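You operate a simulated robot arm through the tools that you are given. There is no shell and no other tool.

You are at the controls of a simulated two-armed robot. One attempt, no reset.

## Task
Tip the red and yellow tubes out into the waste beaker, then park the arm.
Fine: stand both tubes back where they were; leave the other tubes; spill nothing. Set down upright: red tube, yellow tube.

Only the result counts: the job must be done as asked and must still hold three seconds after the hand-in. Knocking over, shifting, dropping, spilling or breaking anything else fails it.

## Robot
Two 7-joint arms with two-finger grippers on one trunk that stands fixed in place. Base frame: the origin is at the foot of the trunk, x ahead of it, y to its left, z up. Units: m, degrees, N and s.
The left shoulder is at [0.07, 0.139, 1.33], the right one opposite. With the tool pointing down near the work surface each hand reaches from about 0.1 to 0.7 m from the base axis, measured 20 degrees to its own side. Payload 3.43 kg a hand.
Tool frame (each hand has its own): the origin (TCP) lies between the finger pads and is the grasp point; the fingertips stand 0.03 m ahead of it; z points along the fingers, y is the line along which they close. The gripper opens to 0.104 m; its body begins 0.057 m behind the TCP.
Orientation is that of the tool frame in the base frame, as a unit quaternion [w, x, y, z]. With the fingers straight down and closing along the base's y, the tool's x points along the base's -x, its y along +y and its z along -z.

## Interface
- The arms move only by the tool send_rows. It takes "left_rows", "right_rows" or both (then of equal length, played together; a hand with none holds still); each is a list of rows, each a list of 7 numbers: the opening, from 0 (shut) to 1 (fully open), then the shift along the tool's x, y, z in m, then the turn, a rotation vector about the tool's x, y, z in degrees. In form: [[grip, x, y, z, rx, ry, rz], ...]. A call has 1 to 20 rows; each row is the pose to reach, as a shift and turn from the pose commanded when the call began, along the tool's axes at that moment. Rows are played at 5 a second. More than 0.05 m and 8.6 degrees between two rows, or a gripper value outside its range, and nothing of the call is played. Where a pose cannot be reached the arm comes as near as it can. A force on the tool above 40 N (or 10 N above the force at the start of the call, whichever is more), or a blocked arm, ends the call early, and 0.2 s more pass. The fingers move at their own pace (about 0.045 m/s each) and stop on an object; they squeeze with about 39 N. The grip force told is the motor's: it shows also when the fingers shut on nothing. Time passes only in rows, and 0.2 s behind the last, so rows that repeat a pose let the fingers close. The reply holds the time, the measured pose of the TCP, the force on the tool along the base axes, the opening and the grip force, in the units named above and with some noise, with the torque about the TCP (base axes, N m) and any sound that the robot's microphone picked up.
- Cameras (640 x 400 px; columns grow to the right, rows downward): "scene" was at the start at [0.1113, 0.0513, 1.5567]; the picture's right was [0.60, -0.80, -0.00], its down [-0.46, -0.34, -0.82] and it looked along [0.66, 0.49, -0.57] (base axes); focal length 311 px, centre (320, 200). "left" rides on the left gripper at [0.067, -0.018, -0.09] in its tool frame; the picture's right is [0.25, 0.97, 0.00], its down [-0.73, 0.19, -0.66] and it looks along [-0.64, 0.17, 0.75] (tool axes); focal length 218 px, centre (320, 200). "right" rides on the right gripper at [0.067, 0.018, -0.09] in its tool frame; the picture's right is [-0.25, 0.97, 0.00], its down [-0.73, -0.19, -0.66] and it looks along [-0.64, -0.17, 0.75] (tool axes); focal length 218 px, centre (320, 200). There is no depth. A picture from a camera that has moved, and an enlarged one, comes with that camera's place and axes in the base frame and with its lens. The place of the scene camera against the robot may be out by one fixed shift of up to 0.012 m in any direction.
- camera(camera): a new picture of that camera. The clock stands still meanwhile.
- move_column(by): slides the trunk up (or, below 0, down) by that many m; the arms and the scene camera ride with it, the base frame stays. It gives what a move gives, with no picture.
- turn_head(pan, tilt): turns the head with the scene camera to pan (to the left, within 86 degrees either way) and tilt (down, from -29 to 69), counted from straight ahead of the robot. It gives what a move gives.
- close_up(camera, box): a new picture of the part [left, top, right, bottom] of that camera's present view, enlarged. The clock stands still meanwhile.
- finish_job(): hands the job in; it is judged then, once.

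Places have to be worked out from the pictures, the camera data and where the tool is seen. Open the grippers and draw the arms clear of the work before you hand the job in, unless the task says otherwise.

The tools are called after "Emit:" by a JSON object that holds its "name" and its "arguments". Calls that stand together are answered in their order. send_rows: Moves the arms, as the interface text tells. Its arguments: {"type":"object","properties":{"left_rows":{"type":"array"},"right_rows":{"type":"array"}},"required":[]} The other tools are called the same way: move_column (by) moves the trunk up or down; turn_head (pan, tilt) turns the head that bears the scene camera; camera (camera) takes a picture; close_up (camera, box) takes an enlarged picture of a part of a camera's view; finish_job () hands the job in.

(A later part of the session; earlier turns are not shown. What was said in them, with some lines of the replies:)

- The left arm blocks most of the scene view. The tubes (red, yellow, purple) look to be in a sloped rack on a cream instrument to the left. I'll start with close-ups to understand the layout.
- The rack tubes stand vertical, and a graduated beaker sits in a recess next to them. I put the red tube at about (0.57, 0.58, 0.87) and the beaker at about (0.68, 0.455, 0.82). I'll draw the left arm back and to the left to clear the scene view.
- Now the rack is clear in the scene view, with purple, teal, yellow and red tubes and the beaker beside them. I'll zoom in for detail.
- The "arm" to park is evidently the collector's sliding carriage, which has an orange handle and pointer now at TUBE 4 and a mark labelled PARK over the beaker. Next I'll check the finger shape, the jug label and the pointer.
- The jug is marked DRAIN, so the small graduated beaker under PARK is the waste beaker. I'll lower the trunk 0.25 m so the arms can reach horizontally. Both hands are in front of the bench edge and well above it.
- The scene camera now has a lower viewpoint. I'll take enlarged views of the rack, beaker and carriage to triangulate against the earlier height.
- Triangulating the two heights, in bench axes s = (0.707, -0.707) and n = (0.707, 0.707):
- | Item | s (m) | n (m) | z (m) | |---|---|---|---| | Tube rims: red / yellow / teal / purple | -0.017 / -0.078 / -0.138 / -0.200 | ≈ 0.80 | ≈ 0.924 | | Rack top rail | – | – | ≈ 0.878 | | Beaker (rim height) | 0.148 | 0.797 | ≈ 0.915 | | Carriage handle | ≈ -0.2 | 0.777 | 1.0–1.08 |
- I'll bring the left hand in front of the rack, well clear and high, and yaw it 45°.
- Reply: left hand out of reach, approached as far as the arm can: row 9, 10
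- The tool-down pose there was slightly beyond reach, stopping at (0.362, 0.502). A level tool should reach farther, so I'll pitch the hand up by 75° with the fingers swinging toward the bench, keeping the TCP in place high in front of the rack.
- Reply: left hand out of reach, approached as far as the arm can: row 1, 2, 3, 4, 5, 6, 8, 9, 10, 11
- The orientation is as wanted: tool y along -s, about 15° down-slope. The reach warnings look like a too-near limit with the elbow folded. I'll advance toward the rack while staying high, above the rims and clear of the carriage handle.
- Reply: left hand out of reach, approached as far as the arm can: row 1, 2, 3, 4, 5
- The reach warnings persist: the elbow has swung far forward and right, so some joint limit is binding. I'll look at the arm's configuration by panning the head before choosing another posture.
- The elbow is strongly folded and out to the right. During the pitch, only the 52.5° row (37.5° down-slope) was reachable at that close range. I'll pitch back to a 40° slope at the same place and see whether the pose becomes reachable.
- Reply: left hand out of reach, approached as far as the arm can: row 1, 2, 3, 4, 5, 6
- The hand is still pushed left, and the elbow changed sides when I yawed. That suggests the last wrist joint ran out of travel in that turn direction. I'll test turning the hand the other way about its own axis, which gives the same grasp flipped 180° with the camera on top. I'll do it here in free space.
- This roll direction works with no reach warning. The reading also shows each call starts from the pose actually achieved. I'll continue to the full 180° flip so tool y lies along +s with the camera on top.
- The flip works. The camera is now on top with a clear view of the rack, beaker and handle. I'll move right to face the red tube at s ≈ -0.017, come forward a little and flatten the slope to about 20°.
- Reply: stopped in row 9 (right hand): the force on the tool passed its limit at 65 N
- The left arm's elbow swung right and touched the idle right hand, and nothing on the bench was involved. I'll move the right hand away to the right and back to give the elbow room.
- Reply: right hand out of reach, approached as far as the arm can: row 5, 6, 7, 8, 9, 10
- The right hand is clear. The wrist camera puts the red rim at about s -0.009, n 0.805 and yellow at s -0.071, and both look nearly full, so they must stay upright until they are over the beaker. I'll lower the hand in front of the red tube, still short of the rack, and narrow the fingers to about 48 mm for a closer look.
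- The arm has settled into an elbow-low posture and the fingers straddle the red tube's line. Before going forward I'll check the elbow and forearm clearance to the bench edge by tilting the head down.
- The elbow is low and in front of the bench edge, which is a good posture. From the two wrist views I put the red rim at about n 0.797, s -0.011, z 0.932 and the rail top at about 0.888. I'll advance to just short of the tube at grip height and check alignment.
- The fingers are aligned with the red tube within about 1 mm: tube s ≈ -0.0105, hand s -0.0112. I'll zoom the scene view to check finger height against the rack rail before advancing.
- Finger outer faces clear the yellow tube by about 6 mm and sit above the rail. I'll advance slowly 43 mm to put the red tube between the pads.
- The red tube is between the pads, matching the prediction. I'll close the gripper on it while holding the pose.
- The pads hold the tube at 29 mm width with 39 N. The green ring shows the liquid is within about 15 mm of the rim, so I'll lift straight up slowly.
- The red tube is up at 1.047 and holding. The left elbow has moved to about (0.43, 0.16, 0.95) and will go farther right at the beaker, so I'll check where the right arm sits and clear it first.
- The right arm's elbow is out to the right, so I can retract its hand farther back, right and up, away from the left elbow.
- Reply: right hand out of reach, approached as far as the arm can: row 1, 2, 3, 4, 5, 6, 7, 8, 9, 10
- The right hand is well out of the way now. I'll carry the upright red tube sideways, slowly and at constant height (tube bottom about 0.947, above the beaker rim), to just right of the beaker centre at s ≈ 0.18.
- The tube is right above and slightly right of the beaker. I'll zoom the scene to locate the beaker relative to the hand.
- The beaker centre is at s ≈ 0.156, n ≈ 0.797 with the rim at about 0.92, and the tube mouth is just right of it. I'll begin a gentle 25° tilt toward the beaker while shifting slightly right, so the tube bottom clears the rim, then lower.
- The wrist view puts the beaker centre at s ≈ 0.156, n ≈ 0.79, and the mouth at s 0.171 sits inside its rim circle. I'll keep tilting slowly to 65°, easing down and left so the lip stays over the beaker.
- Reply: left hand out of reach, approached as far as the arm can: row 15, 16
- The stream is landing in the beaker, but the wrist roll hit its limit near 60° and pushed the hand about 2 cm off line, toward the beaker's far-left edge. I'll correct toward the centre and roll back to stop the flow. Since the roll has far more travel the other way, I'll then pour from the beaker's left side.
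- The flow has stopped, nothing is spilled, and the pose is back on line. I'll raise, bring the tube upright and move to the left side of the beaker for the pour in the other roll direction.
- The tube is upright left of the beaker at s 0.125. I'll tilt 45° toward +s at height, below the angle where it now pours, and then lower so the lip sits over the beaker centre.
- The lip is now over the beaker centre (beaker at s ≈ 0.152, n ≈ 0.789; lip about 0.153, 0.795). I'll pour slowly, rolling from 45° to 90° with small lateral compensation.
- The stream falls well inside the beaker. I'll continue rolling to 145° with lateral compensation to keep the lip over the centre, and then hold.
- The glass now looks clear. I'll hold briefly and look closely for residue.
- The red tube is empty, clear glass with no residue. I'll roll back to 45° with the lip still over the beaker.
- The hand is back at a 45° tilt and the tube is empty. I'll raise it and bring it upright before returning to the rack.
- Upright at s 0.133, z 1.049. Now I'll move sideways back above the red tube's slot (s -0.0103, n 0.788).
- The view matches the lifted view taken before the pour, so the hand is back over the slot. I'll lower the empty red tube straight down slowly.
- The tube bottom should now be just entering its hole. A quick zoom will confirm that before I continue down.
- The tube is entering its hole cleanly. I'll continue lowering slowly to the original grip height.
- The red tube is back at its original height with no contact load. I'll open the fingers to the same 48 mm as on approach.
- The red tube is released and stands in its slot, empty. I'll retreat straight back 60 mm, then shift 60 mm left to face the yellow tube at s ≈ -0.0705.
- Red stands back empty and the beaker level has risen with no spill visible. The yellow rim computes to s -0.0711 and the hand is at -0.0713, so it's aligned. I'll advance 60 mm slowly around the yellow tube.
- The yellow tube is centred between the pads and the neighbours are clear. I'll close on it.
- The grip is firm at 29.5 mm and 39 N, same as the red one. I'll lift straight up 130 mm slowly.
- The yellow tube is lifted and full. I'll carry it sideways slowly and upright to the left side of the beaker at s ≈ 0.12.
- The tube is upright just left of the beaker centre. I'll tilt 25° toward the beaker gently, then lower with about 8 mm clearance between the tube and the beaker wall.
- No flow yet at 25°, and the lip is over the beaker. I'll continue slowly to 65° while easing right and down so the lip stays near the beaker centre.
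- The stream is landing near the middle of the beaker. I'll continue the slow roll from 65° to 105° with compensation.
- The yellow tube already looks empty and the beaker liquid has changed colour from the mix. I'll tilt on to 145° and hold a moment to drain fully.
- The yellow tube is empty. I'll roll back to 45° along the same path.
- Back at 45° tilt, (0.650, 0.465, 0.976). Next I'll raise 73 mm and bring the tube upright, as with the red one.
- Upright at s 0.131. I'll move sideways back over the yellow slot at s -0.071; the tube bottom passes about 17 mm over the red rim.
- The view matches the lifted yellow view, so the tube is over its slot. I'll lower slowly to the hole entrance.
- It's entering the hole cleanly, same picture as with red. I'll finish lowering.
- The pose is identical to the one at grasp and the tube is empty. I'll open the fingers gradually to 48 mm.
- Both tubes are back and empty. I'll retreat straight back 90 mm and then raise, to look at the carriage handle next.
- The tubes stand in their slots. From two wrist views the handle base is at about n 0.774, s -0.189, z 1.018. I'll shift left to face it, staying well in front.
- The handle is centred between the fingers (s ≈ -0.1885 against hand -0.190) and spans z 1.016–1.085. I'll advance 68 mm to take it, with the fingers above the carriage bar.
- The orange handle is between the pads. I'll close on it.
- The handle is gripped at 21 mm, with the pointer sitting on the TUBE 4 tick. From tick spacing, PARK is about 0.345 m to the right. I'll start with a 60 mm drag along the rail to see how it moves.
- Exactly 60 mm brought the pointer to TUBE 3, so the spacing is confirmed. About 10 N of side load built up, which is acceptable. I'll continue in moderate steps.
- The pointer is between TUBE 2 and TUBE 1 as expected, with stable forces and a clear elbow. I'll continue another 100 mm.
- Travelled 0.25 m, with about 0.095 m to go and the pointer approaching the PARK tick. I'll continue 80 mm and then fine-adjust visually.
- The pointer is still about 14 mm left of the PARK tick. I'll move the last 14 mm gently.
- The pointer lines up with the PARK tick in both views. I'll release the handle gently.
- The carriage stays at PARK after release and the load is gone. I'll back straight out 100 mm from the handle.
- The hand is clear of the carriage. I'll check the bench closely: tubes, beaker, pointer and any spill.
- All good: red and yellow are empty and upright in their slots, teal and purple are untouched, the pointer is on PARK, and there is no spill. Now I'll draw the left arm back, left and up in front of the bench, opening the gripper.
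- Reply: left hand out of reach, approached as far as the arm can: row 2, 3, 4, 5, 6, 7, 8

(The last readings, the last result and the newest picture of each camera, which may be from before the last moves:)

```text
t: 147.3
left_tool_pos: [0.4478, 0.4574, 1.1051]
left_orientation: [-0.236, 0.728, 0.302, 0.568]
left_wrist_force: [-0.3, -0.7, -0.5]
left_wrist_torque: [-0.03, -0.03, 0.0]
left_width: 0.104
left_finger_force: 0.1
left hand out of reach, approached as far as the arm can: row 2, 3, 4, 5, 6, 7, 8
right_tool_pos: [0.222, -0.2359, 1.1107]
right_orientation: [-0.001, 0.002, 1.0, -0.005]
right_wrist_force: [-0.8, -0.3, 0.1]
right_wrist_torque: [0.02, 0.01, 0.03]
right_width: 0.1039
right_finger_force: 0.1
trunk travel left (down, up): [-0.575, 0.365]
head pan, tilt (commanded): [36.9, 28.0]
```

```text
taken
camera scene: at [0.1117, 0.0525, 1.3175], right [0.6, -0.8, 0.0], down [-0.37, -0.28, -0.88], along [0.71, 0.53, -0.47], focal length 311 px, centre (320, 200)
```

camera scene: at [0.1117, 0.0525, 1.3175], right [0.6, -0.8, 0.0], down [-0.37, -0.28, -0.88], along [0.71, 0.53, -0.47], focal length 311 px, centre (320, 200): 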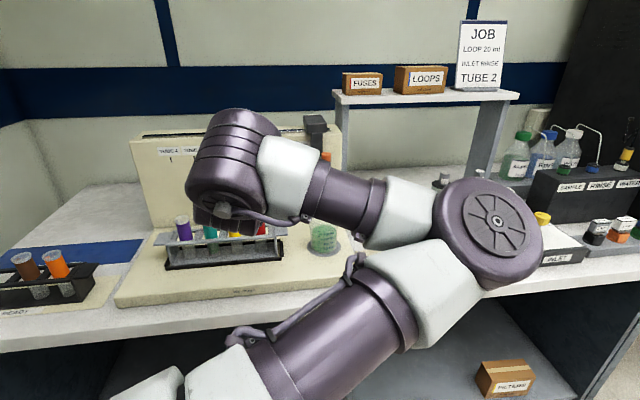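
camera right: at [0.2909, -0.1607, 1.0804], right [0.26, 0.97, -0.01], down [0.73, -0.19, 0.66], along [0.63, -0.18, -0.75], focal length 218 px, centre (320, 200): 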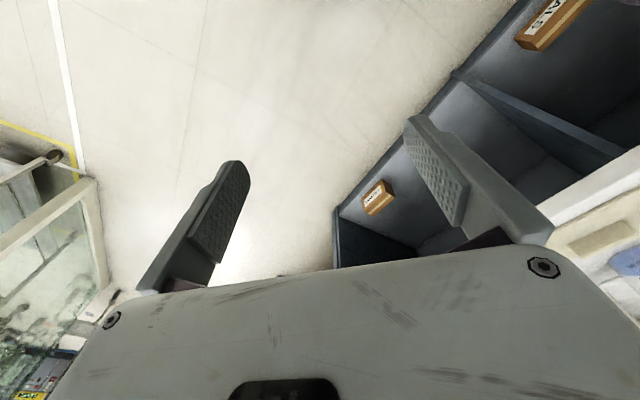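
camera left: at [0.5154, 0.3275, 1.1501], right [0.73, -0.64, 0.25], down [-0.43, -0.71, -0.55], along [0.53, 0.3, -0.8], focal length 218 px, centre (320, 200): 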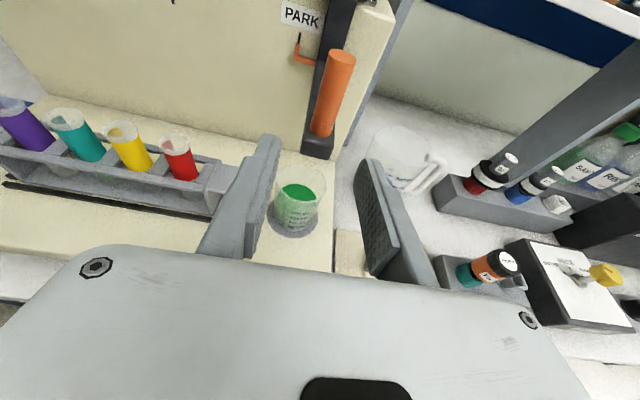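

The hand is at n 0.64, z 1.105, in front of the machine. I'll take one more step back, left and up to leave it well clear.

Emit:
{"name": "send_rows", "arguments": {"left_rows": [[1, 0.0036, -0.0183, -0.0061, 0, -3.5, 0], [1, 0.0073, -0.0367, -0.0121, 0, -7, 0], [1, 0.0109, -0.055, -0.0182, 0, -10.5, 0], [1, 0.0145, -0.0733, -0.0243, 0, -14, 0], [1, 0.0182, -0.0917, -0.0303, 0, -17.5, 0], [1, 0.0218, -0.11, -0.0364, 0, -21, 0], [1, 0.0218, -0.11, -0.0364, 0, -21, 0]]}}

Emit:
{"name": "camera", "arguments": {"camera": "scene"}}

Emit:
{"name": "camera", "arguments": {"camera": "left"}}

```text
t: 148.9
left_tool_pos: [0.3507, 0.5137, 1.1351]
left_orientation: [-0.177, 0.82, 0.339, 0.426]
left_wrist_force: [-0.4, 0.1, 0.8]
left_wrist_torque: [0.01, 0.0, -0.01]
left_width: 0.1039
left_finger_force: 0.2
right_tool_pos: [0.2235, -0.2355, 1.1096]
right_orientation: [-0.003, 0.002, 1.0, -0.005]
right_wrist_force: [0.5, -0.5, -0.5]
right_wrist_torque: [-0.02, 0.01, -0.01]
right_width: 0.1039
right_finger_force: 0.0
trunk travel left (down, up): [-0.575, 0.365]
head pan, tilt (commanded): [36.9, 28.0]
```

```text
taken
camera scene: at [0.1141, 0.0525, 1.3173], right [0.6, -0.8, 0.0], down [-0.38, -0.28, -0.88], along [0.71, 0.53, -0.47], focal length 311 px, centre (320, 200)
```

scene: 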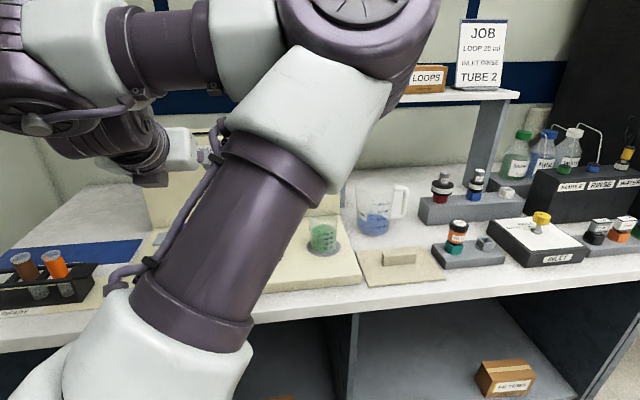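

```text
taken
camera left: at [0.3124, 0.5019, 1.2414], right [0.79, -0.58, 0.2], down [-0.54, -0.81, -0.22], along [0.29, 0.06, -0.95], focal length 218 px, centre (320, 200)
```

left: 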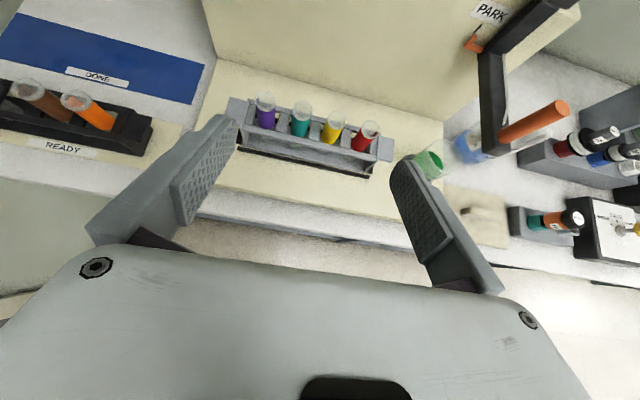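

Both arms are clear with grippers open. I'll take one last close look at the rack and pointer before handing in.

Emit:
{"name": "close_up", "arguments": {"camera": "left", "box": [220, 70, 460, 200]}}

Emit:
{"name": "close_up", "arguments": {"camera": "left", "box": [400, 0, 620, 180]}}

```text
2.67 times, centred on (340, 135) of left
camera zoom: at [0.3124, 0.5019, 1.2414], right [0.79, -0.58, 0.2], down [-0.54, -0.81, -0.22], along [0.29, 0.06, -0.95], focal length 582 px, centre (267, 373)
```

zoom: 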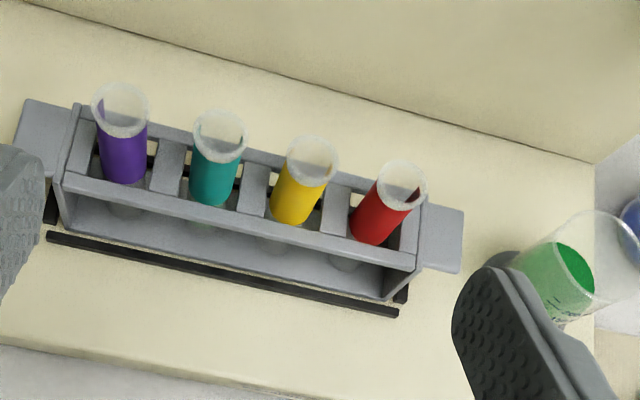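

```text
2.22 times, centred on (510, 90) of left
camera zoom: at [0.3124, 0.5019, 1.2414], right [0.79, -0.58, 0.2], down [-0.54, -0.81, -0.22], along [0.29, 0.06, -0.95], focal length 485 px, centre (-102, 444)
```

zoom: 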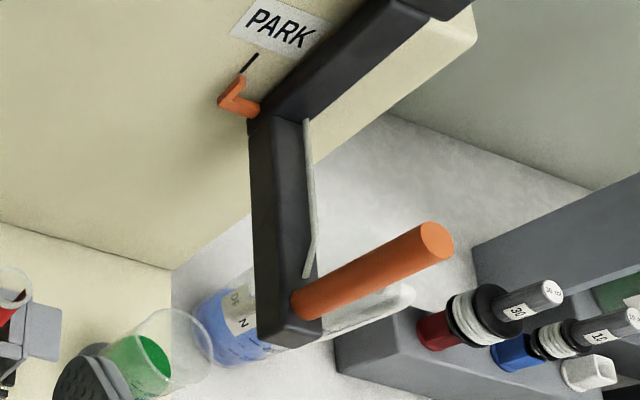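

The tubes stand upright in the rack, red and yellow are empty, the waste beaker holds the liquid with no spill, and the carriage pointer sits on PARK. Both hands are open and clear, so I'm handing in the job.

Emit:
{"name": "finish_job", "arguments": {}}

```text
The job is handed in.
```

I emptied the red and yellow tubes into the waste beaker, stood them back in their own slots and parked the arm. The job is handed in, but no verdict has come back yet.

- **Tubes:** both look empty and stand upright in the rack. I did not touch the teal or purple tubes.
- **Waste beaker:** I used the small graduated beaker under the PARK mark, since the jug is labelled DRAIN. The close-ups showed no spill on the machine or bench.
- **Parking the arm:** I took "the arm" to mean the fraction collector's sliding arm. Its pointer is lined up with the PARK mark.
- **Robot arms:** both grippers are open and drawn back from the work.

Two things went off plan. While I was positioning the left arm, its elbow bumped the idle right hand with about 65 N; nothing on the bench was involved.

During the first pour of the red tube, the wrist reached its turning limit and the hand drifted about 2 cm. The stream still landed inside the beaker, so I stopped and finished that pour, and all of the yellow one, from the other side.
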